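You operate a simulated robot arm through the tools that you are given. There is no shell and no other tool.

You run a simulated two-armed robot. Do the job below in one go: nothing can be reset, and whatever is moved stays where it is left.

## Task
Wipe up the spill on the table with the dishcloth and put it back.

It is judged by the outcome, as a careful person would: the job done as asked, and still so three seconds after it is handed in. It fails if anything else is knocked over, pushed out of place, dropped, spilled or broken.

## Robot
Two 6-joint arms with two-finger parallel grippers on one trunk, on a base that drives. Base frame: it is fixed to the floor where the robot stands at the start and does not move with it; the origin is under the middle of the robot, x ahead of it, y to its left, z up. Units: mm, degrees, N and s.
The left shoulder is at the start at [50, 170, 1105], the right one opposite. Each reaches about 1092 mm from its shoulder. Places, roughly: dishcloth [-1500, 1500, 750]. Payload 1.57 kg a hand.
The tool frame of a hand sits at the grasp point between the pads (the TCP): z along the fingers, y along the line on which they close. The tips reach 30 mm beyond it. Largest opening 80 mm; finger width 17, thickness 12; the body of the gripper, 40 by 82 mm, starts 80 mm behind the TCP.
Orientation is that of the tool frame in the base frame, as a unit quaternion [w, x, y, z]. With the fingers straight down and closing along the base's y, the tool's x points along the base's -x, its y along +y and its z along -z.

## Interface
- The arms move only by the tool send_rows. It takes "left_commands", "right_commands" or both (then of equal length, played together; a hand with none holds still); each is a list of rows, each an object of numbers (a shift or turn left out is 0, a gripper value left out holds the last): "wx", "wy", "wz": the turn, a rotation vector about the tool's x, y, z in degrees; "tx", "ty", "tz": the shift along the tool's x, y, z in cm; "gripper": the finger opening in cm, from 0 to 8. In form: [{"wx": .., "wy": .., "wz": .., "tx": .., "ty": .., "tz": .., "gripper": ..}, ...]. A call has 1 to 20 rows; each row is the pose to reach, as a shift and turn from the pose commanded when the call began, along the tool's axes at that moment. Rows are played at 5 a second. More than 50 mm and 8.6 degrees between two rows, or a gripper value outside its range, and nothing of the call is played. A pose out of reach is approached as far as the arm can. The call stops where the force on the tool passes 40 N (or 10 N more than at its start, if that is more) or the arm is blocked; 0.2 s more then pass. The fingers move at their own pace (about 45 mm/s each) and stop on an object; they squeeze with about 42 N. The grip force told is the motor's: it shows also when the fingers shut on nothing. Time passes only in rows, and 0.2 s behind the last, so rows that repeat a pose let the fingers close. The reply holds the time, the measured pose of the TCP, the force on the tool along the base axes, the opening and the grip force, in the units named above and with some noise, with the torque about the TCP (base axes, N m) and any sound that the robot's microphone picked up.
- Cameras (640 x 400 px; columns grow to the right, rows downward): "scene" is now at [39.9, -3.9, 1684.8]; the picture's right is [-0.15, -0.99, 0.00], its down [-0.68, 0.10, -0.72] and it looks along [0.72, -0.11, -0.69] (base axes); focal length 275 px, centre (320, 200). "left" rides on the left gripper at [72, 7, -122] in its tool frame; the picture's right is [-0.09, 1.00, 0.00], its down [-0.84, -0.08, -0.54] and it looks along [-0.54, -0.05, 0.84] (tool axes); focal length 238 px, centre (320, 200). "right" rides on the right gripper at [72, -7, -122] in its tool frame; the picture's right is [0.09, 1.00, 0.00], its down [-0.84, 0.08, -0.54] and it looks along [-0.54, 0.05, 0.84] (tool axes); focal length 238 px, centre (320, 200). There is no depth. A picture from a camera that has moved, and an enlarged one, comes with that camera's place and axes in the base frame and with its lens. The place of the scene camera against the robot may be out by one fixed shift of up to 12 mm in any direction.
- get_image(camera): a new picture of that camera. The clock stands still meanwhile.
- slide_trunk(by): slides the trunk up (or, below 0, down) by that many mm; the arms and the scene camera ride with it, the base frame stays. It gives what a move gives, with no picture.
- roll_base(legs): drives the robot by 1 to 6 legs, each [ahead, left, turn to the left] in mm, mm and degrees, along the robot's own axes; the way and the turn of a leg run together, so that a leg with both is an arc; at most 1500 mm and 180 degrees a leg. The arms and the cameras ride along, it lands a little off, and it stops where it bumps. It gives what a move gives.
- turn_head(pan, tilt): turns the head with the scene camera to pan (to the left, within 86 degrees either way) and tilt (down, from -29 to 69), counted from straight ahead of the robot. It gives what a move gives.
- zoom(camera, box): a new picture of the part [left, top, right, bottom] of that camera's present view, enlarged. The clock stands still meanwhile.
- close_job(): hands the job in; it is judged then, once.

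Nothing tells you exact positions but the pictures and the camera data. Unless the task says otherwise, let go and move clear before handing in.

The tools are called after "Emit:" as name(argument=value, ...) on one line, values as JSON. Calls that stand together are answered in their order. send_rows: Moves the arms, as the interface text tells. Its arguments: {"type":"object","properties":{"left_commands":{"type":"array"},"right_commands":{"type":"array"}},"required":[]} The other tools are called the same way: slide_trunk (by) slides the trunk up or down; roll_base (legs) drives the base; turn_head (pan, tilt) turns the head that bears the scene camera; get_image (camera) takes a picture; zoom (camera, box) takes an enlarged picture of a part of a camera's view; close_job () hands the job in.

At the start:

```text
time_s: 0.0
left_position: [738.1, 241.4, 995.2]
left_tcp_rot: [0.0, -0.001, 1.0, 0.0]
left_force: [-0.4, 0.4, 0.1]
left_wrist_torque: [-0.01, 0.0, -0.02]
left_finger_gap: 79.9
left_gripper_force: 0.0
right_position: [686.9, -256.9, 995.1]
right_tcp_rot: [0.001, 0.0, 1.0, 0.0]
right_force: [-0.5, -0.6, -0.3]
right_wrist_torque: [0.01, -0.02, 0.02]
right_finger_gap: 80.0
right_gripper_force: 0.1
trunk travel left (down, up): [-721.0, 249.0]
robot x, y, heading: [-0.1, 0.3, -0.1]
head pan, tilt: [-8.7, 43.6]
```

scene: 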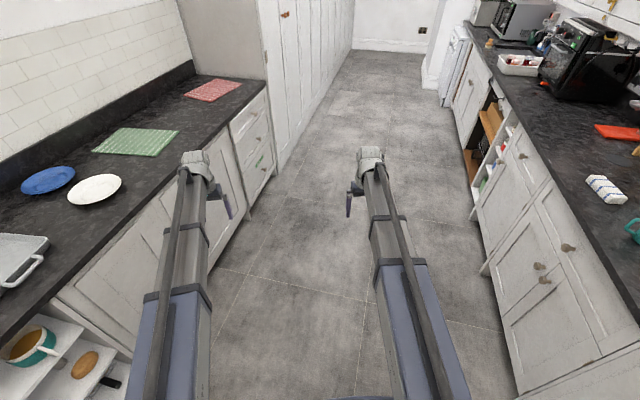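
right: 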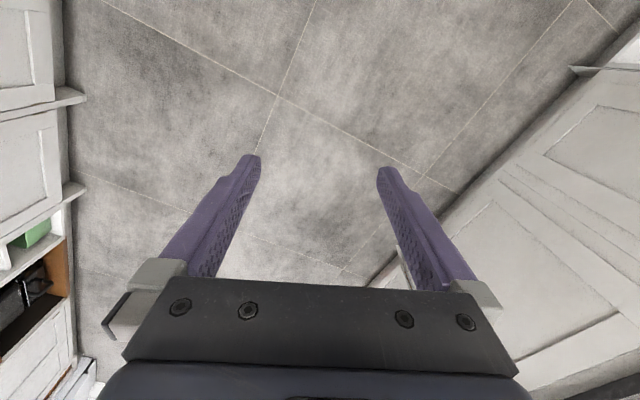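
left: 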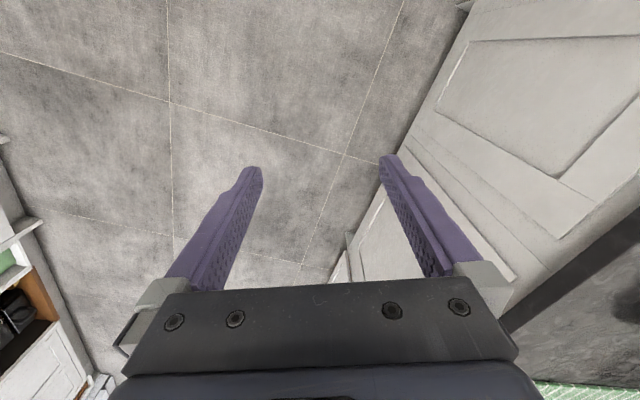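

I see a kitchen corridor with counters to the left and right; the dishcloth is said to be behind me to the left, near [-1500, 1500, 750]. I'll turn the head to look around before moving.

Emit:
turn_head(pan=86, tilt=25)

```text
time_s: 1.7
left_position: [738.5, 241.5, 995.6]
left_tcp_rot: [0.0, 0.001, 1.0, 0.0]
left_force: [0.1, -0.7, 0.5]
left_wrist_torque: [-0.01, -0.01, 0.01]
left_finger_gap: 80.2
left_gripper_force: 0.0
right_position: [686.1, -256.5, 995.3]
right_tcp_rot: [0.0, 0.0, 1.0, 0.0]
right_force: [0.7, -0.5, 0.9]
right_wrist_torque: [-0.01, 0.01, 0.0]
right_finger_gap: 80.0
right_gripper_force: 0.0
trunk travel left (down, up): [-721.0, 249.0]
robot x, y, heading: [-0.9, -0.2, -0.2]
head pan, tilt: [85.9, 25.0]
```

The head is turned left now; I'll take a picture to see that side of the room.

Emit:
get_image(camera="scene")

```text
taken
camera scene: at [-35.0, 100.5, 1713.3], right [1.0, -0.07, 0.0], down [-0.03, -0.42, -0.91], along [0.06, 0.9, -0.42], focal length 275 px, centre (320, 200)
```

scene: 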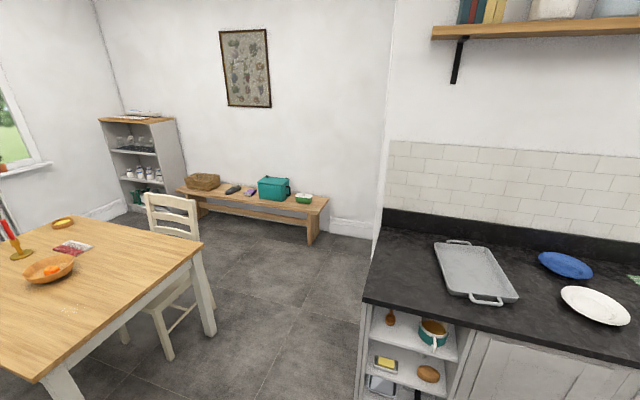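

I see a wooden dining table at the back left with a candle, a bowl, a small red-and-white folded item, and maybe a spill. I'll zoom in on it.

Emit:
zoom(camera="scene", box=[0, 200, 220, 340])

Emit:
zoom(camera="scene", box=[0, 205, 120, 280])

```text
2.86 times, centred on (110, 270) of scene
camera zoom: at [-35.0, 100.5, 1713.3], right [1.0, -0.07, 0.0], down [-0.03, -0.42, -0.91], along [0.06, 0.9, -0.42], focal length 785 px, centre (920, 0)
```

zoom: 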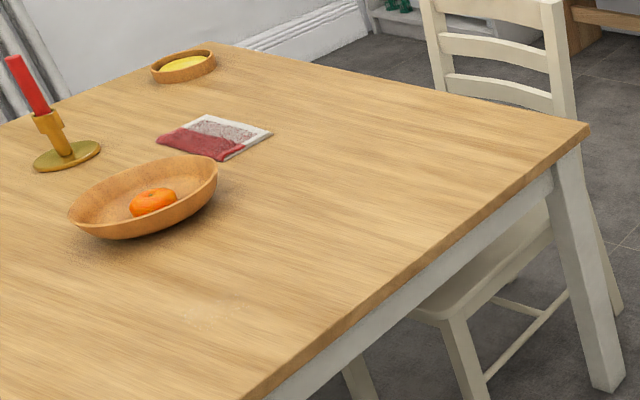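

```text
5.33 times, centred on (60, 242) of scene
camera zoom: at [-35.0, 100.5, 1713.3], right [1.0, -0.07, 0.0], down [-0.03, -0.42, -0.91], along [0.06, 0.9, -0.42], focal length 1466 px, centre (1707, -27)
```

zoom: 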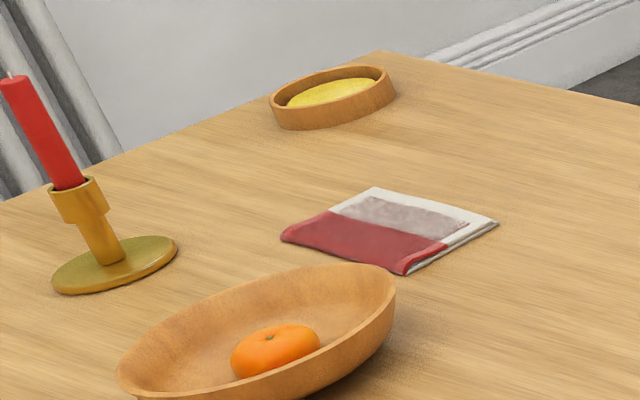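

The dishcloth (red/white folded) seems to lie on the table near [-1435, 1575, 750], with the table turned about 20 degrees. I'll look to the right side too and tilt further down before driving.

Emit:
turn_head(pan=-86, tilt=35)

Emit:
get_image(camera="scene")

Emit:
turn_head(pan=86, tilt=55)

Emit:
get_image(camera="scene")

```text
time_s: 4.3
left_position: [739.1, 242.6, 995.6]
left_tcp_rot: [0.0, -0.001, 1.0, 0.0]
left_force: [-0.2, -0.4, 0.3]
left_wrist_torque: [0.01, -0.03, 0.02]
left_finger_gap: 80.1
left_gripper_force: 0.2
right_position: [685.4, -256.6, 995.5]
right_tcp_rot: [0.001, 0.0, 1.0, 0.0]
right_force: [0.5, -0.4, 0.2]
right_wrist_torque: [-0.01, 0.02, -0.02]
right_finger_gap: 80.1
right_gripper_force: 0.1
trunk travel left (down, up): [-721.0, 249.0]
robot x, y, heading: [1.4, 1.7, 0.1]
head pan, tilt: [-85.9, 35.0]
```

```text
taken
camera scene: at [-35.4, -79.2, 1697.6], right [-1.0, -0.07, 0.0], down [-0.04, 0.57, -0.82], along [0.06, -0.82, -0.57], focal length 275 px, centre (320, 200)
```

scene: 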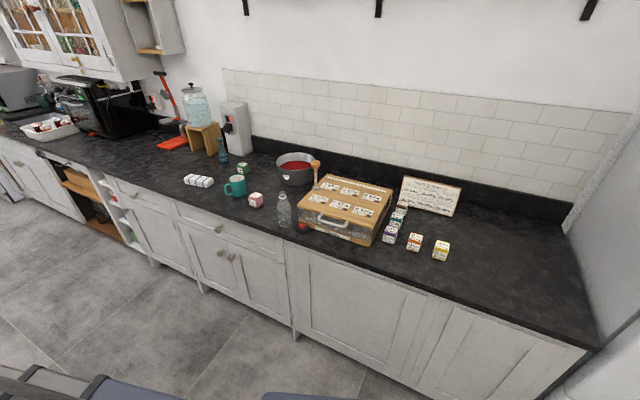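

```text
time_s: 6.9
left_position: [738.6, 242.4, 995.2]
left_tcp_rot: [0.001, 0.0, 1.0, 0.0]
left_force: [0.1, 0.8, -0.4]
left_wrist_torque: [0.0, 0.0, -0.01]
left_finger_gap: 79.9
left_gripper_force: 0.0
right_position: [686.5, -257.2, 995.3]
right_tcp_rot: [0.001, 0.0, 1.0, 0.0]
right_force: [0.1, -0.4, 0.5]
right_wrist_torque: [0.01, 0.03, -0.03]
right_finger_gap: 80.1
right_gripper_force: 0.0
trunk travel left (down, up): [-721.0, 249.0]
robot x, y, heading: [3.2, -3.0, 0.2]
head pan, tilt: [85.9, 55.0]
```

```text
taken
camera scene: at [-36.5, 80.5, 1669.3], right [1.0, -0.07, 0.0], down [-0.06, -0.82, -0.57], along [0.04, 0.57, -0.82], focal length 275 px, centre (320, 200)
```

scene: 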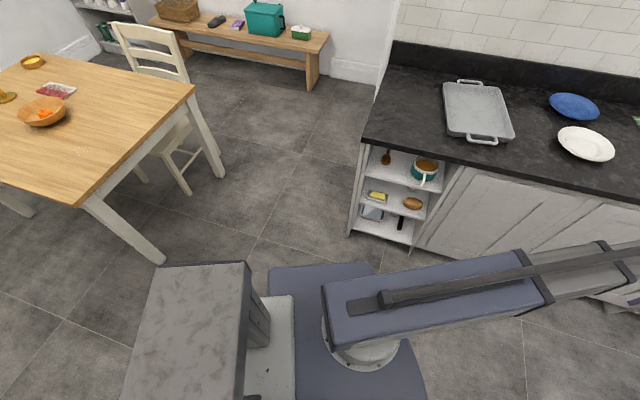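

The way between me and the table looks open; the room (table and counters) is turned about -22 degrees against my frame. A faint whitish spot on the table near [-1070, 1080] may be the spill, so I'll zoom in on it.

Emit:
zoom(camera="scene", box=[0, 60, 200, 200])

Emit:
zoom(camera="scene", box=[50, 120, 130, 180])

```text
2.86 times, centred on (100, 130) of scene
camera zoom: at [-36.5, 80.5, 1669.3], right [1.0, -0.07, 0.0], down [-0.06, -0.82, -0.57], along [0.04, 0.57, -0.82], focal length 785 px, centre (949, 400)
```

zoom: 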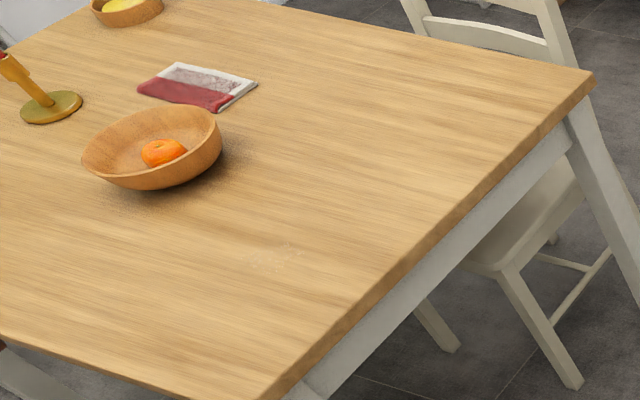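

```text
6.67 times, centred on (90, 150) of scene
camera zoom: at [-36.5, 80.5, 1669.3], right [1.0, -0.07, 0.0], down [-0.06, -0.82, -0.57], along [0.04, 0.57, -0.82], focal length 1833 px, centre (1853, 533)
```

zoom: 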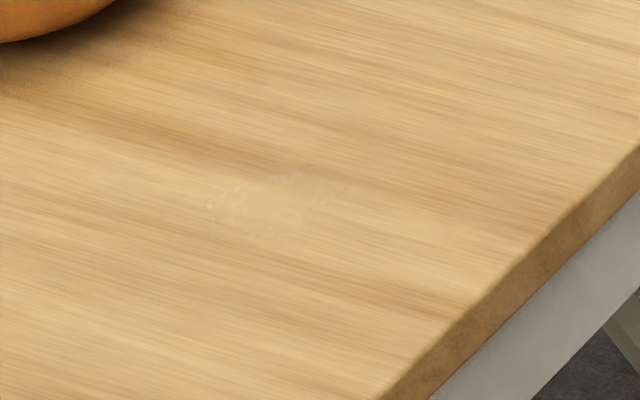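

The spill is a faint clear puddle about 100 mm across near [-1070, 1080, 750]. I'll turn left in place about 68 degrees so I face squarely across the table, then look around again.

Emit:
roll_base(legs=[[0, 0, 68]])

Emit:
turn_head(pan=60, tilt=40)

Emit:
get_image(camera="scene")

```text
time_s: 10.3
left_position: [35.8, 774.9, 995.6]
left_tcp_rot: [0.0, -0.567, 0.824, 0.0]
left_force: [0.1, 0.0, 1.0]
left_wrist_torque: [0.06, -0.03, 0.0]
left_finger_gap: 80.2
left_gripper_force: 0.0
right_position: [485.0, 548.6, 995.6]
right_tcp_rot: [0.0, -0.568, 0.823, 0.0]
right_force: [-0.2, -0.1, 0.2]
right_wrist_torque: [0.0, 0.0, 0.01]
right_finger_gap: 79.9
right_gripper_force: 0.0
trunk travel left (down, up): [-721.0, 249.0]
robot x, y, heading: [-0.4, 1.1, 69.2]
head pan, tilt: [85.9, 55.0]
```

```text
time_s: 11.2
left_position: [36.3, 776.2, 994.7]
left_tcp_rot: [0.0, -0.568, 0.823, 0.0]
left_force: [-0.3, -0.4, -0.5]
left_wrist_torque: [0.0, 0.04, 0.01]
left_finger_gap: 80.1
left_gripper_force: 0.1
right_position: [484.4, 550.1, 996.0]
right_tcp_rot: [0.0, -0.568, 0.823, 0.0]
right_force: [-0.5, 0.2, -0.5]
right_wrist_torque: [-0.02, 0.0, 0.0]
right_finger_gap: 79.9
right_gripper_force: 0.0
trunk travel left (down, up): [-721.0, 249.0]
robot x, y, heading: [0.8, -0.5, 69.3]
head pan, tilt: [60.0, 40.0]
```

```text
taken
camera scene: at [-69.7, 37.1, 1690.0], right [0.77, 0.63, 0.0], down [0.41, -0.5, -0.77], along [-0.48, 0.59, -0.64], focal length 275 px, centre (320, 200)
```

scene: 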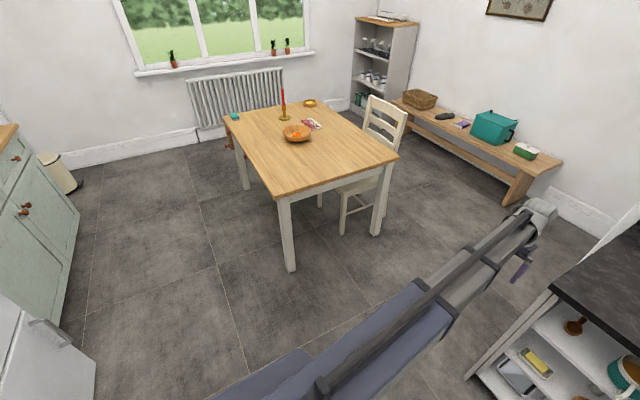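

The near long side of the table is open floor, with a sideboard and fridge-like unit further to the left/behind. I'll look fully left and also straight down ahead to see my base's footprint before driving sideways.

Emit:
turn_head(pan=86, tilt=45)

Emit:
get_image(camera="scene")

Emit:
turn_head(pan=0, tilt=69)

Emit:
get_image(camera="scene")

```text
time_s: 12.1
left_position: [35.6, 776.5, 994.8]
left_tcp_rot: [0.0, -0.568, 0.823, 0.0]
left_force: [0.9, 0.8, -0.2]
left_wrist_torque: [0.02, 0.0, 0.04]
left_finger_gap: 79.8
left_gripper_force: 0.0
right_position: [483.3, 549.8, 995.4]
right_tcp_rot: [0.0, -0.568, 0.823, 0.0]
right_force: [0.8, 0.6, 0.3]
right_wrist_torque: [0.02, 0.02, 0.01]
right_finger_gap: 80.0
right_gripper_force: 0.0
trunk travel left (down, up): [-721.0, 249.0]
robot x, y, heading: [1.0, -0.1, 69.2]
head pan, tilt: [85.9, 45.0]
```

```text
taken
camera scene: at [-89.6, 5.5, 1682.8], right [0.42, 0.91, 0.0], down [0.64, -0.3, -0.71], along [-0.64, 0.3, -0.71], focal length 275 px, centre (320, 200)
```

scene: 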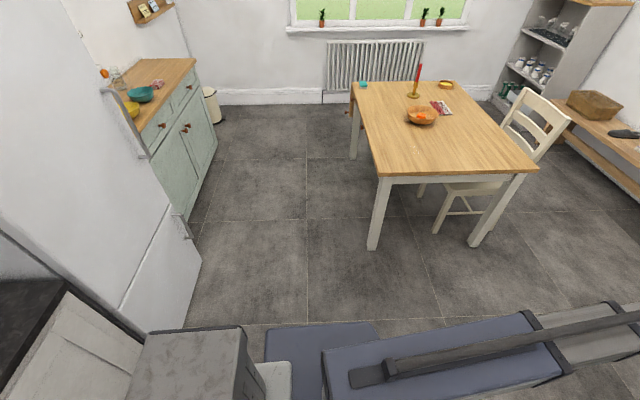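

```text
time_s: 13.7
left_position: [34.7, 775.4, 994.3]
left_tcp_rot: [0.0, -0.568, 0.823, -0.001]
left_force: [0.4, 0.0, 0.1]
left_wrist_torque: [0.0, 0.01, -0.01]
left_finger_gap: 80.0
left_gripper_force: 0.2
right_position: [484.4, 550.1, 995.1]
right_tcp_rot: [0.0, -0.568, 0.823, 0.001]
right_force: [1.0, -0.7, 0.0]
right_wrist_torque: [0.07, 0.03, -0.04]
right_finger_gap: 80.2
right_gripper_force: 0.1
trunk travel left (down, up): [-721.0, 249.0]
robot x, y, heading: [-0.4, -2.0, 69.2]
head pan, tilt: [0.0, 68.8]
```

```text
taken
camera scene: at [3.9, 23.6, 1653.9], right [0.94, -0.35, 0.0], down [-0.33, -0.87, -0.36], along [0.13, 0.34, -0.93], focal length 275 px, centre (320, 200)
```

scene: 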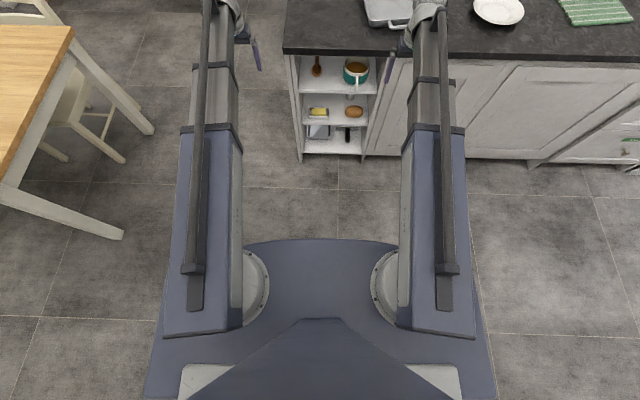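

The fridge and sideboard fronts are about 750–1000 mm behind the line I'd drive on, and the table side is clear. I'll drive sideways to stand in front of the near long side of the table, staying well back from it.

Emit:
roll_base(legs=[[-120, 700, 0], [0, 900, 0]])

Emit:
turn_head(pan=0, tilt=50)

Emit:
get_image(camera="scene")

Emit:
get_image(camera="left")

```text
time_s: 21.8
left_position: [-1475.6, 1229.2, 995.1]
left_tcp_rot: [0.0, -0.564, 0.826, -0.001]
left_force: [-1.0, -0.6, -0.5]
left_wrist_torque: [0.0, -0.02, -0.01]
left_finger_gap: 80.0
left_gripper_force: 0.0
right_position: [-1029.4, 1000.5, 995.6]
right_tcp_rot: [0.0, -0.563, 0.826, 0.0]
right_force: [-0.5, -0.9, 0.0]
right_wrist_torque: [-0.01, -0.01, 0.04]
right_finger_gap: 79.8
right_gripper_force: 0.1
trunk travel left (down, up): [-721.0, 249.0]
robot x, y, heading: [-1519.0, 452.9, 68.3]
head pan, tilt: [0.0, 68.8]
```

```text
time_s: 22.7
left_position: [-1475.5, 1228.7, 994.6]
left_tcp_rot: [-0.001, -0.565, 0.825, 0.0]
left_force: [0.0, 0.5, -0.4]
left_wrist_torque: [0.0, 0.01, 0.02]
left_finger_gap: 79.8
left_gripper_force: 0.1
right_position: [-1028.2, 999.6, 995.6]
right_tcp_rot: [0.0, -0.564, 0.826, 0.0]
right_force: [0.2, 0.8, 0.0]
right_wrist_torque: [0.0, -0.02, 0.0]
right_finger_gap: 80.0
right_gripper_force: 0.1
trunk travel left (down, up): [-721.0, 249.0]
robot x, y, heading: [-1519.0, 454.0, 68.5]
head pan, tilt: [0.0, 50.0]
```

```text
taken
camera scene: at [-1506.2, 496.8, 1675.8], right [0.93, -0.36, 0.0], down [-0.28, -0.71, -0.64], along [0.23, 0.6, -0.77], focal length 275 px, centre (320, 200)
```

scene: 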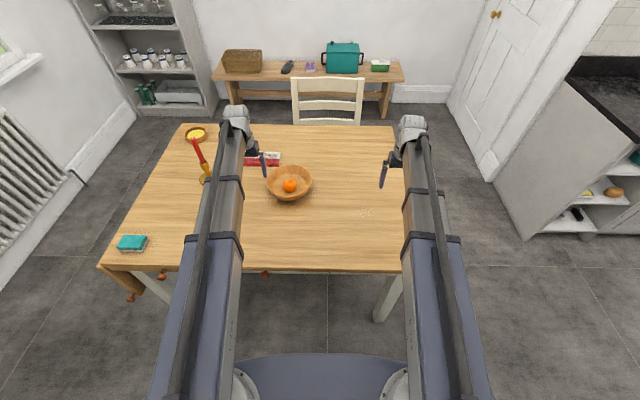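

```text
taken
camera left: at [-1506.8, 1164.5, 1117.7], right [-0.89, 0.45, 0.0], down [0.38, 0.75, 0.54], along [0.24, 0.48, -0.84], focal length 238 px, centre (320, 200)
```

left: 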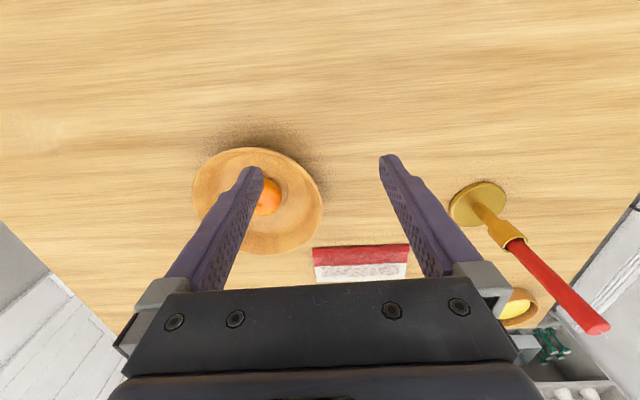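

I'm now standing in front of the table: bowl with orange ahead-left, red/white folded item behind it, a teal item at the near-left corner, the spill at the right. I'll zoom in on each for identification.

Emit:
zoom(camera="left", box=[280, 220, 440, 320])

Emit:
zoom(camera="scene", box=[90, 210, 190, 310])

Emit:
zoom(camera="scene", box=[170, 110, 330, 210])

Emit:
zoom(camera="scene", box=[320, 170, 420, 250])

```text
4.00 times, centred on (360, 270) of left
camera zoom: at [-1506.8, 1164.5, 1117.7], right [-0.89, 0.45, 0.0], down [0.38, 0.75, 0.54], along [0.24, 0.48, -0.84], focal length 953 px, centre (160, -80)
```

zoom: 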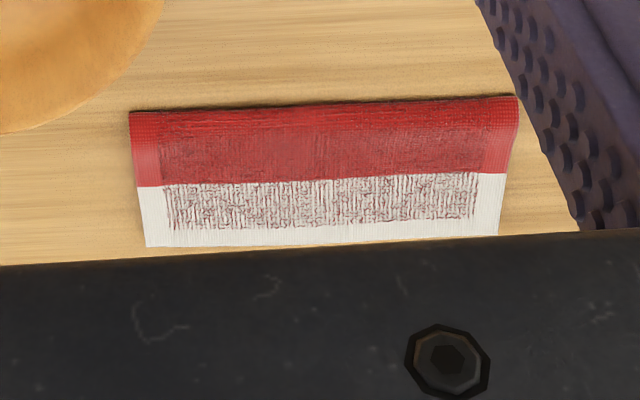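

```text
4.00 times, centred on (140, 260) of scene
camera zoom: at [-1506.2, 496.8, 1675.8], right [0.93, -0.36, 0.0], down [-0.28, -0.71, -0.64], along [0.23, 0.6, -0.77], focal length 1100 px, centre (1040, -40)
```

zoom: 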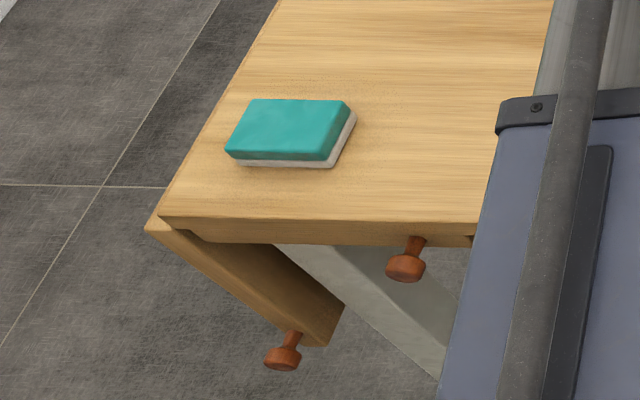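

```text
4.00 times, centred on (250, 160) of scene
camera zoom: at [-1506.2, 496.8, 1675.8], right [0.93, -0.36, 0.0], down [-0.28, -0.71, -0.64], along [0.23, 0.6, -0.77], focal length 1100 px, centre (600, 360)
```

zoom: 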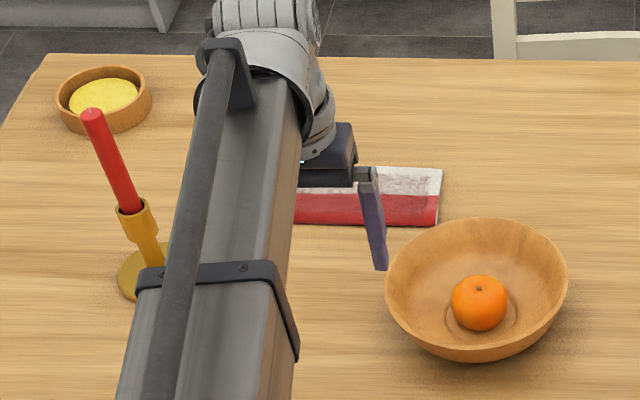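

```text
5.00 times, centred on (370, 210) of scene
camera zoom: at [-1506.2, 496.8, 1675.8], right [0.93, -0.36, 0.0], down [-0.28, -0.71, -0.64], along [0.23, 0.6, -0.77], focal length 1374 px, centre (70, 150)
```

zoom: 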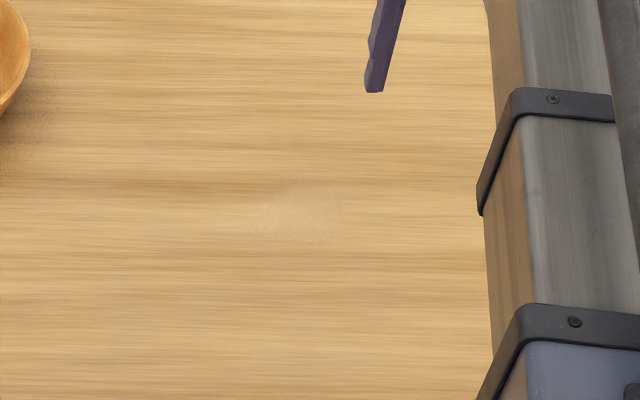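

The red/white woven item is the dishcloth, about 195 x 110 mm, centred near [-1407, 1560, 755], folded; the teal item is a sponge to leave alone. Before coming closer I'll turn the left wrist camera back toward me to see how far my base sticks out under the table edge.

Emit:
send_rows(left_commands=[{"wz": 8.5, "tx": 1.2}, {"wz": 17, "tx": 2.4}, {"wz": 25.5, "tx": 3.6}, {"wz": 34, "tx": 4.8}, {"wz": 42.5, "tx": 6}, {"wz": 51, "tx": 7.2}, {"wz": 59.5, "tx": 8.4}, {"wz": 68, "tx": 9.6}, {"wz": 76.5, "tx": 10.8}, {"wz": 85, "tx": 12}, {"wz": 93.5, "tx": 13.2}, {"wz": 102, "tx": 14.4}, {"wz": 110.5, "tx": 15.6}, {"wz": 119, "tx": 16.8}, {"wz": 127.5, "tx": 18}, {"wz": 136, "tx": 19.2}, {"wz": 144.5, "tx": 20.4}, {"wz": 153, "tx": 21.6}, {"wz": 161.5, "tx": 22.8}, {"wz": 170, "tx": 24}])

Emit:
get_image(camera="left")

Emit:
get_image(camera="scene")

```text
time_s: 26.9
left_position: [-1522.6, 994.3, 995.3]
left_tcp_rot: [-0.004, 0.767, 0.641, -0.003]
left_force: [0.1, 0.2, 0.4]
left_wrist_torque: [0.0, 0.04, -0.03]
left_finger_gap: 79.8
left_gripper_force: 0.1
left hand out of reach, approached as far as the arm can: row 20
right_position: [-1028.6, 998.8, 995.2]
right_tcp_rot: [0.0, -0.564, 0.826, 0.0]
right_force: [1.0, 1.0, -0.9]
right_wrist_torque: [0.04, 0.02, 0.02]
right_finger_gap: 79.8
right_gripper_force: 0.0
trunk travel left (down, up): [-721.0, 249.0]
robot x, y, heading: [-1517.0, 452.7, 68.8]
head pan, tilt: [0.0, 50.0]
```

```text
taken
camera left: at [-1500.4, 1062.6, 1118.0], right [0.96, -0.27, -0.01], down [-0.22, -0.81, 0.54], along [-0.15, -0.52, -0.84], focal length 238 px, centre (320, 200)
```

left: 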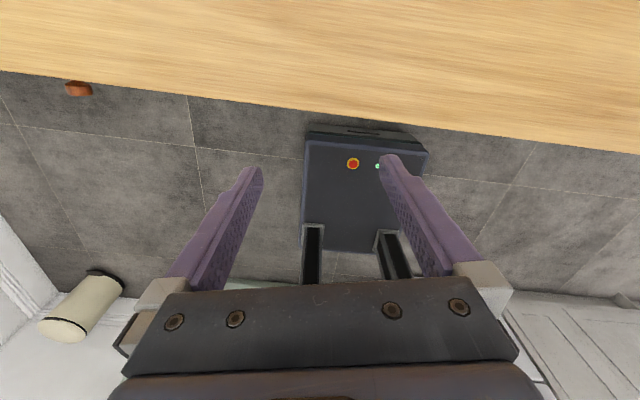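

```text
taken
camera scene: at [-1504.7, 496.1, 1675.8], right [0.93, -0.36, 0.0], down [-0.28, -0.71, -0.64], along [0.23, 0.6, -0.77], focal length 275 px, centre (320, 200)
```

scene: 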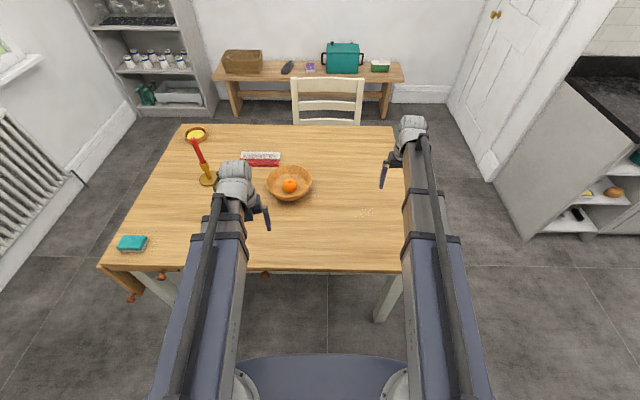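

My base is low (about 200 mm) with its front ~270 mm ahead of my centre, so I can move up close to the table edge. I'll drive about 215 mm ahead and 60 mm left with hands still high above everything.

Emit:
roll_base(legs=[[215, 60, -1]])

Emit:
get_image(camera="scene")

Emit:
get_image(camera="left")

```text
time_s: 28.6
left_position: [-1491.9, 1216.4, 995.4]
left_tcp_rot: [-0.005, 0.771, 0.636, -0.003]
left_force: [0.6, 0.2, -1.7]
left_wrist_torque: [-0.04, 0.01, -0.03]
left_finger_gap: 80.0
left_gripper_force: 0.0
right_position: [-998.4, 1215.7, 994.7]
right_tcp_rot: [0.001, -0.558, 0.83, 0.0]
right_force: [0.4, -0.4, 0.6]
right_wrist_torque: [-0.03, 0.0, 0.04]
right_finger_gap: 80.0
right_gripper_force: 0.0
trunk travel left (down, up): [-721.0, 249.0]
robot x, y, heading: [-1495.0, 671.5, 67.9]
head pan, tilt: [0.0, 50.0]
```

```text
taken
camera scene: at [-1481.8, 720.0, 1675.8], right [0.93, -0.38, 0.0], down [-0.29, -0.71, -0.64], along [0.24, 0.59, -0.77], focal length 275 px, centre (320, 200)
```

scene: 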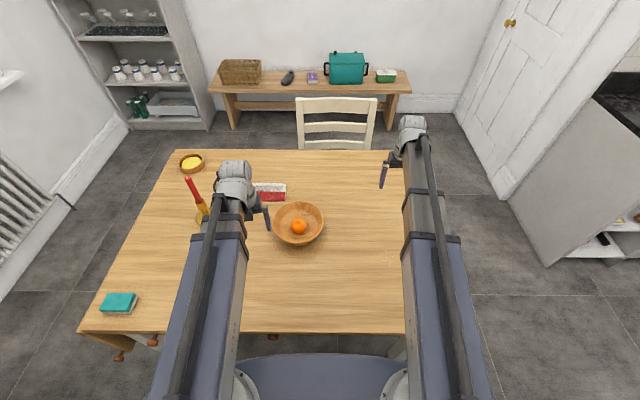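

```text
taken
camera left: at [-1468.9, 1285.9, 1117.1], right [0.96, -0.28, -0.01], down [-0.23, -0.81, 0.54], along [-0.16, -0.52, -0.84], focal length 238 px, centre (320, 200)
```

left: 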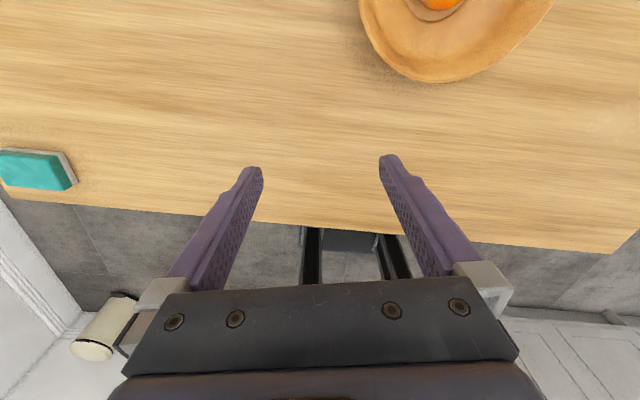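

I'm now close to the table with everything undisturbed. I'll turn the left hand back around and move it to just short of the dishcloth at about z=930 to inspect it up close.

Emit:
send_rows(left_commands=[{"wz": -8.5, "tx": 1.23, "tz": 0.3}, {"wz": -17, "tx": 2.46, "tz": 0.6}, {"wz": -25.5, "tx": 3.69, "tz": 0.9}, {"wz": -34, "tx": 4.92, "tz": 1.2}, {"wz": -42.5, "tx": 6.15, "tz": 1.5}, {"wz": -51, "tx": 7.38, "tz": 1.8}, {"wz": -59.5, "tx": 8.61, "tz": 2.1}, {"wz": -68, "tx": 9.84, "tz": 2.4}, {"wz": -76.5, "tx": 11.07, "tz": 2.7}, {"wz": -85, "tx": 12.3, "tz": 3.0}, {"wz": -93.5, "tx": 13.53, "tz": 3.3}, {"wz": -102, "tx": 14.76, "tz": 3.6}, {"wz": -110.5, "tx": 15.99, "tz": 3.9}, {"wz": -119, "tx": 17.22, "tz": 4.2}, {"wz": -127.5, "tx": 18.45, "tz": 4.5}, {"wz": -136, "tx": 19.68, "tz": 4.8}, {"wz": -144.5, "tx": 20.91, "tz": 5.1}, {"wz": -153, "tx": 22.14, "tz": 5.4}, {"wz": -161.5, "tx": 23.37, "tz": 5.7}, {"wz": -169, "tx": 24.6, "tz": 6.0}])

Emit:
get_image(camera="left")

Emit:
get_image(camera="scene")

```text
time_s: 32.8
left_position: [-1444.1, 1457.7, 996.0]
left_tcp_rot: [-0.003, -0.561, 0.828, 0.004]
left_force: [-0.8, -0.2, 0.3]
left_wrist_torque: [-0.02, 0.02, 0.02]
left_finger_gap: 80.0
left_gripper_force: 0.0
left hand out of reach, approached as far as the arm can: row 1, 2, 3, 4, 5, 6, 7, 8, 9, 10, 11, 12, 13, 14, 15, 16, 17, 18, 19, 20
right_position: [-998.0, 1213.4, 995.7]
right_tcp_rot: [0.0, -0.558, 0.83, 0.0]
right_force: [0.5, 0.1, -0.2]
right_wrist_torque: [0.03, 0.01, 0.02]
right_finger_gap: 79.8
right_gripper_force: 0.0
trunk travel left (down, up): [-721.0, 249.0]
robot x, y, heading: [-1491.7, 674.2, 67.6]
head pan, tilt: [0.0, 50.0]
```

```text
taken
camera left: at [-1474.0, 1392.7, 1117.8], right [-0.89, 0.46, 0.01], down [0.39, 0.75, 0.54], along [0.24, 0.48, -0.84], focal length 238 px, centre (320, 200)
```

left: 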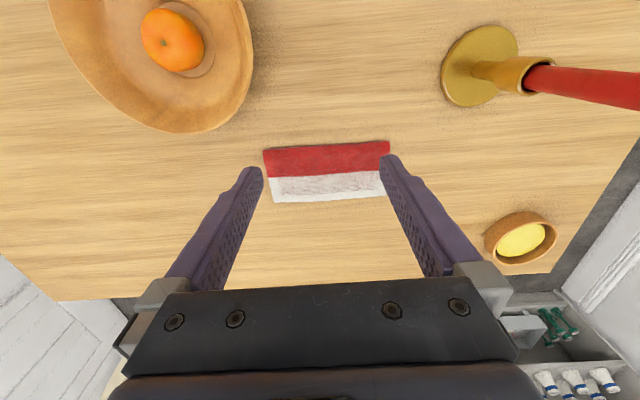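

```text
taken
camera scene: at [-1482.0, 718.5, 1675.8], right [0.93, -0.38, 0.0], down [-0.29, -0.71, -0.64], along [0.24, 0.6, -0.77], focal length 275 px, centre (320, 200)
```

scene: 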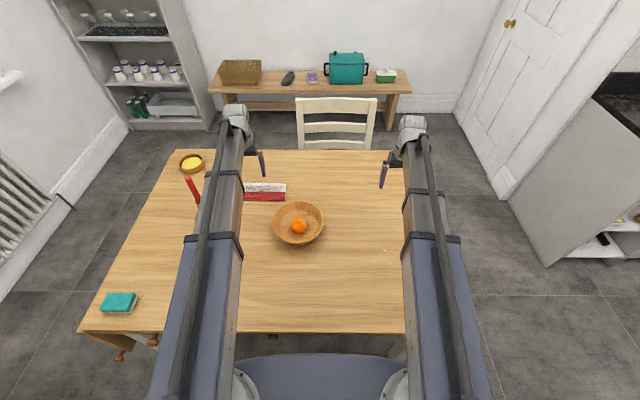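

The dishcloth is now clearly in view: a folded red/white cloth lying flat. The arm didn't go below z≈995, so I'll test a simple lowering of the left hand and a raising of the right hand to learn the limits.

Emit:
send_rows(left_commands=[{"tz": 1.5}, {"tz": 3}, {"tz": 3}], right_commands=[{"tz": -3}, {"tz": -6}, {"tz": -9}])

Emit:
zoom(camera="left", box=[240, 120, 400, 220])

```text
time_s: 33.6
left_position: [-1443.3, 1457.0, 995.5]
left_tcp_rot: [-0.003, -0.56, 0.829, 0.004]
left_force: [-0.9, -0.5, 0.6]
left_wrist_torque: [0.01, -0.02, 0.02]
left_finger_gap: 80.2
left_gripper_force: 0.1
left hand out of reach, approached as far as the arm can: row 1, 2, 3
right_position: [-998.0, 1213.5, 996.7]
right_tcp_rot: [0.0, -0.558, 0.83, 0.0]
right_force: [-0.2, 0.2, -0.1]
right_wrist_torque: [-0.03, 0.0, -0.03]
right_finger_gap: 80.0
right_gripper_force: 0.0
right hand out of reach, approached as far as the arm can: row 1, 2, 3
trunk travel left (down, up): [-721.0, 249.0]
robot x, y, heading: [-1493.3, 673.5, 68.1]
head pan, tilt: [0.0, 50.0]
```

```text
4.00 times, centred on (320, 170) of left
camera zoom: at [-1474.2, 1392.3, 1117.8], right [-0.89, 0.46, 0.01], down [0.39, 0.75, 0.54], along [0.24, 0.48, -0.84], focal length 953 px, centre (320, 320)
```

zoom: 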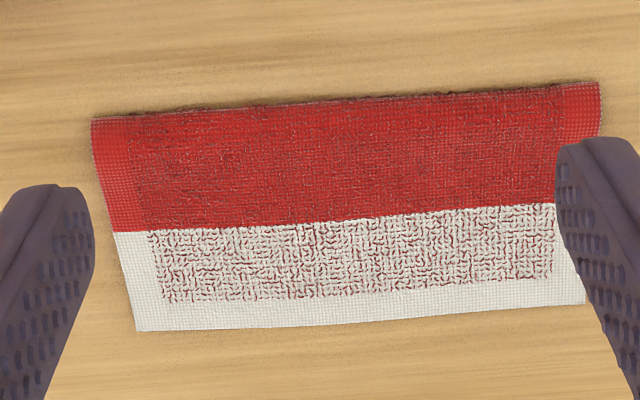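

Both arms evidently keep a fixed height (telescoping horizontally), so height comes from the trunk alone. I'll retract the left hand and swing the right hand out to the right, so I can shift the base left and later lower the trunk without the arms passing over the bowl or candle.

Emit:
send_rows(left_commands=[{"tx": 2.1}, {"tx": 4.2}, {"tx": 6.3}, {"tx": 8.4}, {"tx": 10.5}, {"tx": 12.6}, {"tx": 14.7}, {"tx": 16.8}, {"tx": 18.9}, {"tx": 21}, {"tx": 23}, {"tx": 25}], right_commands=[{"tx": 3.4, "ty": -3.2}, {"tx": 6.8, "ty": -6.4}, {"tx": 10.2, "ty": -9.6}, {"tx": 13.6, "ty": -12.8}, {"tx": 17, "ty": -16}, {"tx": 20.4, "ty": -19.2}, {"tx": 23.8, "ty": -22.4}, {"tx": 27.2, "ty": -25.6}, {"tx": 30.6, "ty": -28.8}, {"tx": 34, "ty": -32}, {"tx": 37.4, "ty": -35.2}, {"tx": 40.5, "ty": -38}])

Emit:
get_image(camera="scene")

Emit:
get_image(camera="right")

```text
time_s: 36.2
left_position: [-1539.6, 1225.8, 995.0]
left_tcp_rot: [-0.003, -0.56, 0.829, 0.005]
left_force: [0.4, -0.1, 0.2]
left_wrist_torque: [0.05, 0.06, 0.01]
left_finger_gap: 79.8
left_gripper_force: 0.1
right_position: [-799.4, 692.0, 996.0]
right_tcp_rot: [0.0, -0.558, 0.83, 0.0]
right_force: [-0.5, 0.8, 0.5]
right_wrist_torque: [0.0, 0.05, 0.0]
right_finger_gap: 79.9
right_gripper_force: 0.0
trunk travel left (down, up): [-721.0, 249.0]
robot x, y, heading: [-1493.1, 672.7, 67.9]
head pan, tilt: [0.0, 50.0]
```

```text
taken
camera scene: at [-1482.0, 717.2, 1675.9], right [0.93, -0.38, 0.0], down [-0.29, -0.71, -0.64], along [0.24, 0.6, -0.77], focal length 275 px, centre (320, 200)
```

scene: 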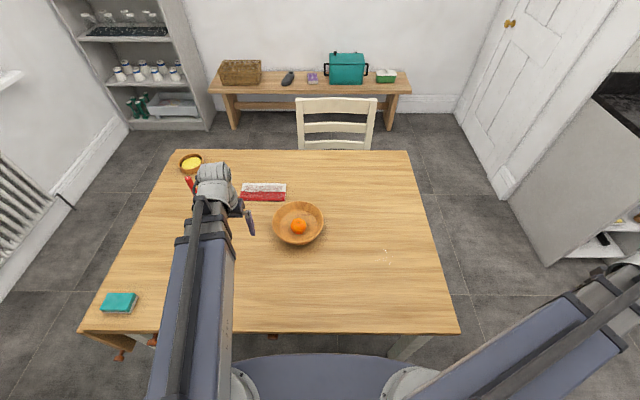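

```text
taken
camera right: at [-821.0, 622.8, 1116.4], right [-0.96, 0.29, 0.0], down [0.24, 0.8, 0.54], along [0.16, 0.52, -0.84], focal length 238 px, centre (320, 200)
```

right: 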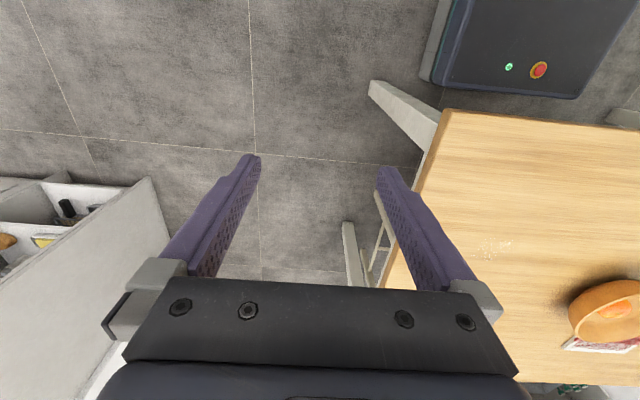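

The whole table is visible now, with the spill showing at the right-hand part. I'll zoom on the spill from both cameras to pin it down, then shift the base left.

Emit:
zoom(camera="scene", box=[340, 220, 440, 290])

Emit:
zoom(camera="right", box=[430, 200, 550, 290])

```text
5.71 times, centred on (390, 255) of scene
camera zoom: at [-1482.0, 717.2, 1675.9], right [0.93, -0.38, 0.0], down [-0.29, -0.71, -0.64], along [0.24, 0.6, -0.77], focal length 1571 px, centre (-80, -114)
```

zoom: 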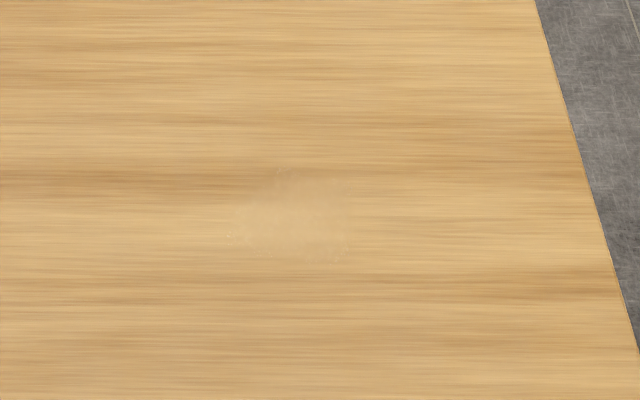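

```text
4.44 times, centred on (490, 245) of right
camera zoom: at [-821.0, 622.8, 1116.4], right [-0.96, 0.29, 0.0], down [0.24, 0.8, 0.54], along [0.16, 0.52, -0.84], focal length 1059 px, centre (-436, 0)
```

zoom: 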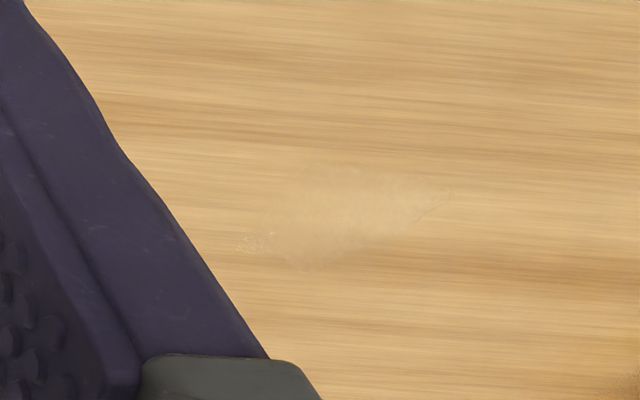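

The spill is centred near [-1072, 1075, 752], roughly 80 mm across. Now I'll shift the base left 230 mm so the left arm can come in between candle and bowl.

Emit:
roll_base(legs=[[0, 230, 0]])

Emit:
get_image(camera="scene")

Emit:
get_image(camera="left")

Emit:
get_image(camera="right")

```text
time_s: 37.9
left_position: [-1747.4, 1313.1, 994.9]
left_tcp_rot: [-0.002, -0.559, 0.829, 0.004]
left_force: [-0.1, 0.1, -0.8]
left_wrist_torque: [-0.02, -0.06, 0.0]
left_finger_gap: 80.0
left_gripper_force: 0.0
right_position: [-1010.9, 778.4, 996.5]
right_tcp_rot: [0.001, -0.558, 0.83, 0.0]
right_force: [-0.2, 0.5, 0.9]
right_wrist_torque: [-0.01, -0.04, 0.02]
right_finger_gap: 80.0
right_gripper_force: 0.1
trunk travel left (down, up): [-721.0, 249.0]
robot x, y, heading: [-1698.2, 759.3, 67.7]
head pan, tilt: [0.0, 50.0]
```

```text
taken
camera scene: at [-1693.5, 804.4, 1675.9], right [0.93, -0.38, 0.0], down [-0.29, -0.71, -0.64], along [0.24, 0.59, -0.77], focal length 275 px, centre (320, 200)
```

scene: 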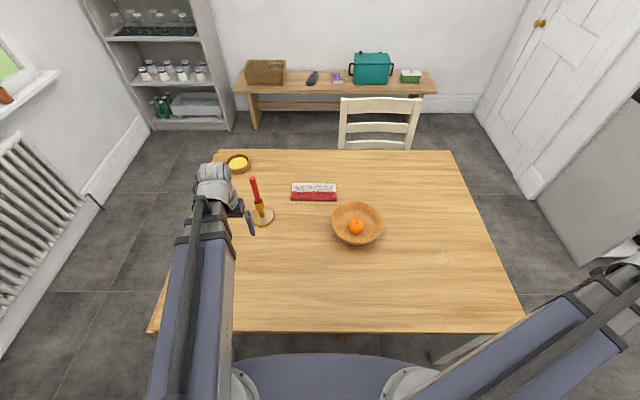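

```text
taken
camera left: at [-1778.8, 1247.8, 1117.6], right [-0.89, 0.46, 0.01], down [0.39, 0.74, 0.54], along [0.24, 0.48, -0.84], focal length 238 px, centre (320, 200)
```

left: 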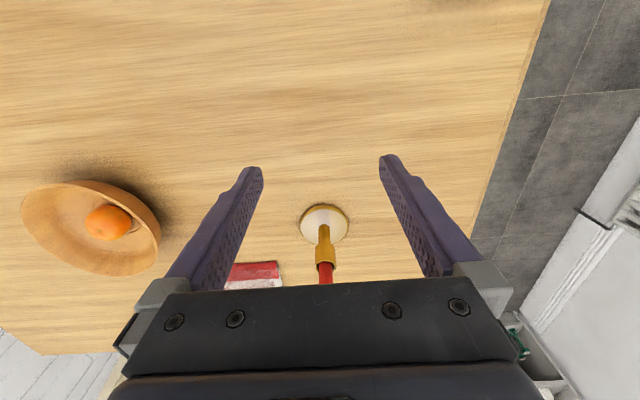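

```text
taken
camera right: at [-1032.4, 708.3, 1117.2], right [-0.96, 0.29, 0.0], down [0.24, 0.8, 0.54], along [0.16, 0.52, -0.84], focal length 238 px, centre (320, 200)
```

right: 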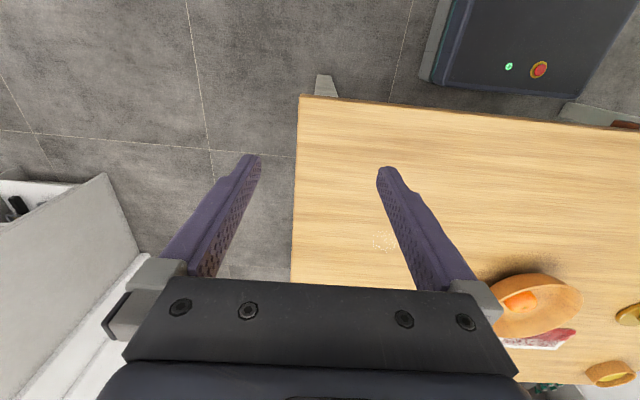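

I've shifted left; candle is at about [-1670, 1527] with top near z=980, so I'll route the left hand to the right first, then forward to just short of the cloth. The right hand moves off the table corner so it can come down safely later.

Emit:
send_rows(left_commands=[{"ty": -4.5}, {"ty": -9}, {"ty": -13.5}, {"ty": -18}, {"ty": -22}, {"ty": -22.2, "tx": -4}, {"ty": -22.2, "tx": -8}, {"ty": -22.2, "tx": -12}, {"ty": -22.2, "tx": -16}, {"ty": -22.2, "tx": -20}, {"ty": -22.2, "tx": -24.5}], right_commands=[{"tx": 2, "ty": -2}, {"tx": 4, "ty": -4}, {"tx": 6, "ty": -6}, {"tx": 8, "ty": -8}, {"tx": 10, "ty": -10}, {"tx": 12, "ty": -12}, {"tx": 12, "ty": -12}, {"tx": 12, "ty": -12}, {"tx": 12, "ty": -12}, {"tx": 12, "ty": -12}, {"tx": 12, "ty": -12}])

Emit:
get_image(camera="left")

Emit:
get_image(camera="right")

Emit:
get_image(camera="scene")

```text
time_s: 40.3
left_position: [-1447.8, 1459.0, 995.6]
left_tcp_rot: [-0.004, -0.559, 0.829, 0.004]
left_force: [0.0, -0.2, -0.5]
left_wrist_torque: [0.0, 0.02, -0.01]
left_finger_gap: 80.1
left_gripper_force: 0.1
left hand out of reach, approached as far as the arm can: row 10, 11
right_position: [-943.9, 622.3, 994.7]
right_tcp_rot: [0.0, -0.557, 0.83, 0.0]
right_force: [0.3, -0.3, 0.6]
right_wrist_torque: [0.0, 0.01, -0.01]
right_finger_gap: 80.1
right_gripper_force: 0.1
trunk travel left (down, up): [-721.0, 249.0]
robot x, y, heading: [-1703.7, 760.4, 67.8]
head pan, tilt: [0.0, 50.0]
```

```text
taken
camera left: at [-1478.2, 1393.8, 1117.5], right [-0.89, 0.46, 0.01], down [0.39, 0.74, 0.54], along [0.24, 0.48, -0.84], focal length 238 px, centre (320, 200)
```

left: 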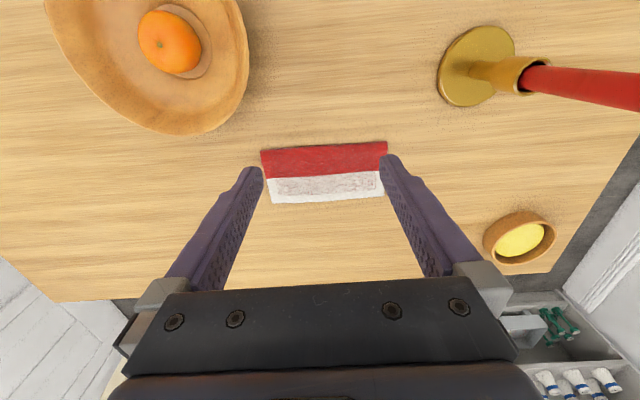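

```text
taken
camera right: at [-965.0, 552.2, 1116.3], right [-0.96, 0.29, 0.0], down [0.24, 0.8, 0.54], along [0.16, 0.52, -0.84], focal length 238 px, centre (320, 200)
```

right: 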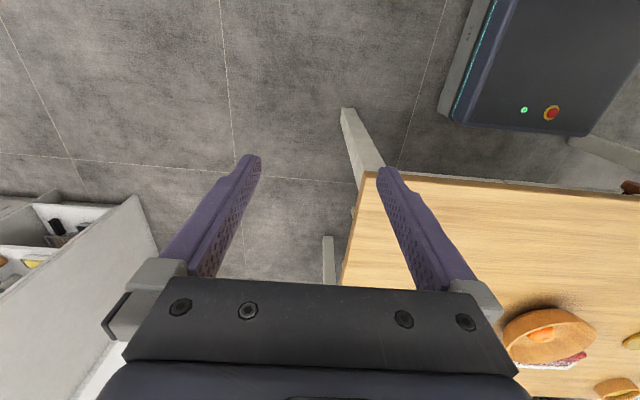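

```text
taken
camera scene: at [-1691.4, 804.4, 1675.8], right [0.93, -0.38, 0.0], down [-0.29, -0.71, -0.64], along [0.24, 0.59, -0.77], focal length 275 px, centre (320, 200)
```

scene: 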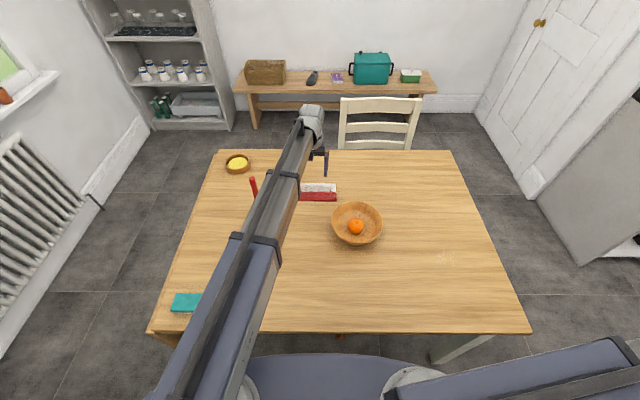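

The cloth is right ahead of the left fingers with clear space to candle and bowl; the right hand is clear of the table. I'll move the left hand forward over the cloth's centre at this height and check that it can reach.

Emit:
send_rows(left_commands=[{"tx": -3}, {"tx": -6}, {"tx": -9}, {"tx": -11}])

Emit:
get_image(camera="left")

```text
time_s: 41.3
left_position: [-1408.4, 1557.4, 996.2]
left_tcp_rot: [-0.003, -0.559, 0.829, 0.004]
left_force: [0.2, -0.2, -0.2]
left_wrist_torque: [0.0, 0.02, 0.0]
left_finger_gap: 79.8
left_gripper_force: 0.0
right_position: [-944.6, 621.4, 996.5]
right_tcp_rot: [0.0, -0.558, 0.83, 0.0]
right_force: [0.4, 0.1, 0.0]
right_wrist_torque: [-0.03, 0.01, 0.0]
right_finger_gap: 79.8
right_gripper_force: 0.1
trunk travel left (down, up): [-721.0, 249.0]
robot x, y, heading: [-1701.7, 760.1, 67.7]
head pan, tilt: [0.0, 50.0]
```

```text
taken
camera left: at [-1439.4, 1493.6, 1117.8], right [-0.89, 0.46, 0.01], down [0.39, 0.74, 0.54], along [0.24, 0.48, -0.84], focal length 238 px, centre (320, 200)
```

left: 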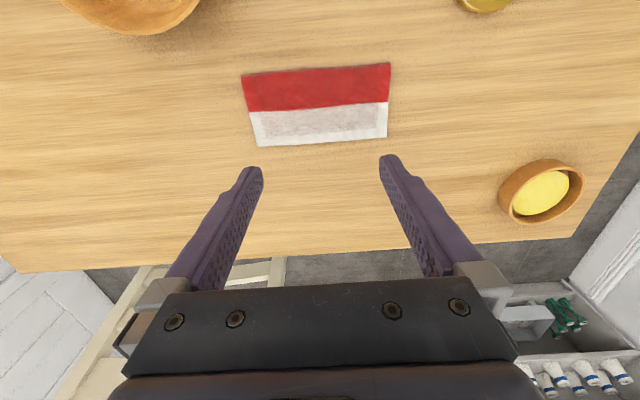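

The hand is right over the cloth's centre ([-1407, 1560]) with clear margins to bowl and candle. I'll lower the trunk in steps and check each.

Emit:
slide_trunk(by=-130)

Emit:
get_image(camera="left")

Emit:
get_image(camera="scene")

Emit:
get_image(camera="right")

```text
time_s: 42.9
left_position: [-1409.0, 1558.7, 865.5]
left_tcp_rot: [-0.003, -0.559, 0.829, 0.003]
left_force: [-0.7, -0.3, 0.0]
left_wrist_torque: [0.02, -0.03, 0.0]
left_finger_gap: 80.0
left_gripper_force: 0.0
right_position: [-943.3, 621.4, 865.7]
right_tcp_rot: [0.0, -0.557, 0.831, -0.001]
right_force: [0.4, 0.0, 0.4]
right_wrist_torque: [-0.02, 0.01, 0.01]
right_finger_gap: 80.1
right_gripper_force: 0.1
trunk travel left (down, up): [-591.0, 379.0]
robot x, y, heading: [-1705.2, 756.8, 67.8]
head pan, tilt: [0.0, 50.0]
```

```text
taken
camera left: at [-1439.5, 1493.0, 988.0], right [-0.89, 0.46, 0.01], down [0.39, 0.74, 0.54], along [0.24, 0.48, -0.84], focal length 238 px, centre (320, 200)
```

left: 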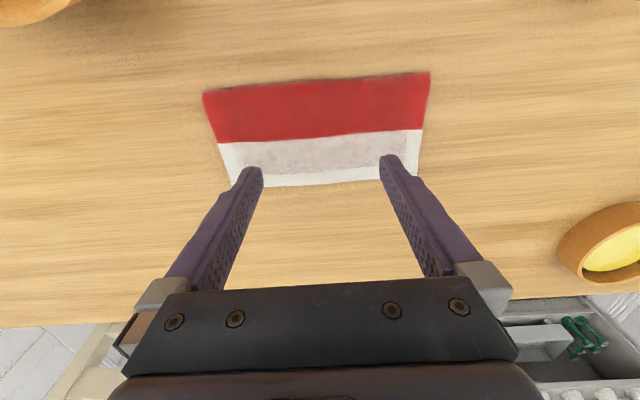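

```text
taken
camera scene: at [-1691.9, 803.7, 1545.9], right [0.93, -0.38, 0.0], down [-0.29, -0.71, -0.64], along [0.24, 0.59, -0.77], focal length 275 px, centre (320, 200)
```

scene: 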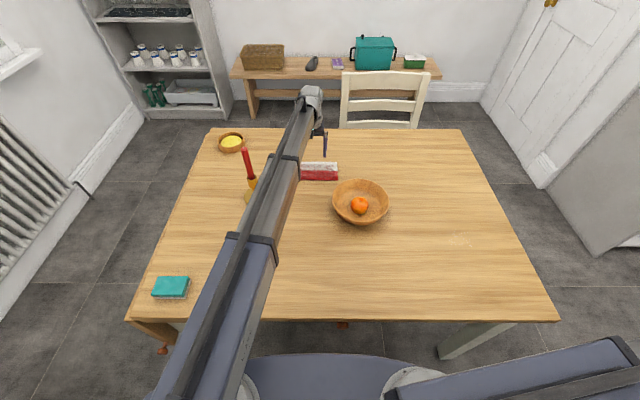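

```text
taken
camera right: at [-965.3, 551.7, 986.5], right [-0.96, 0.29, 0.0], down [0.24, 0.8, 0.54], along [0.16, 0.52, -0.84], focal length 238 px, centre (320, 200)
```

right: 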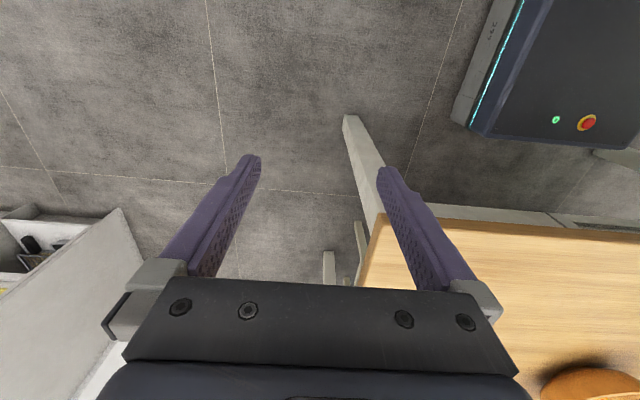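

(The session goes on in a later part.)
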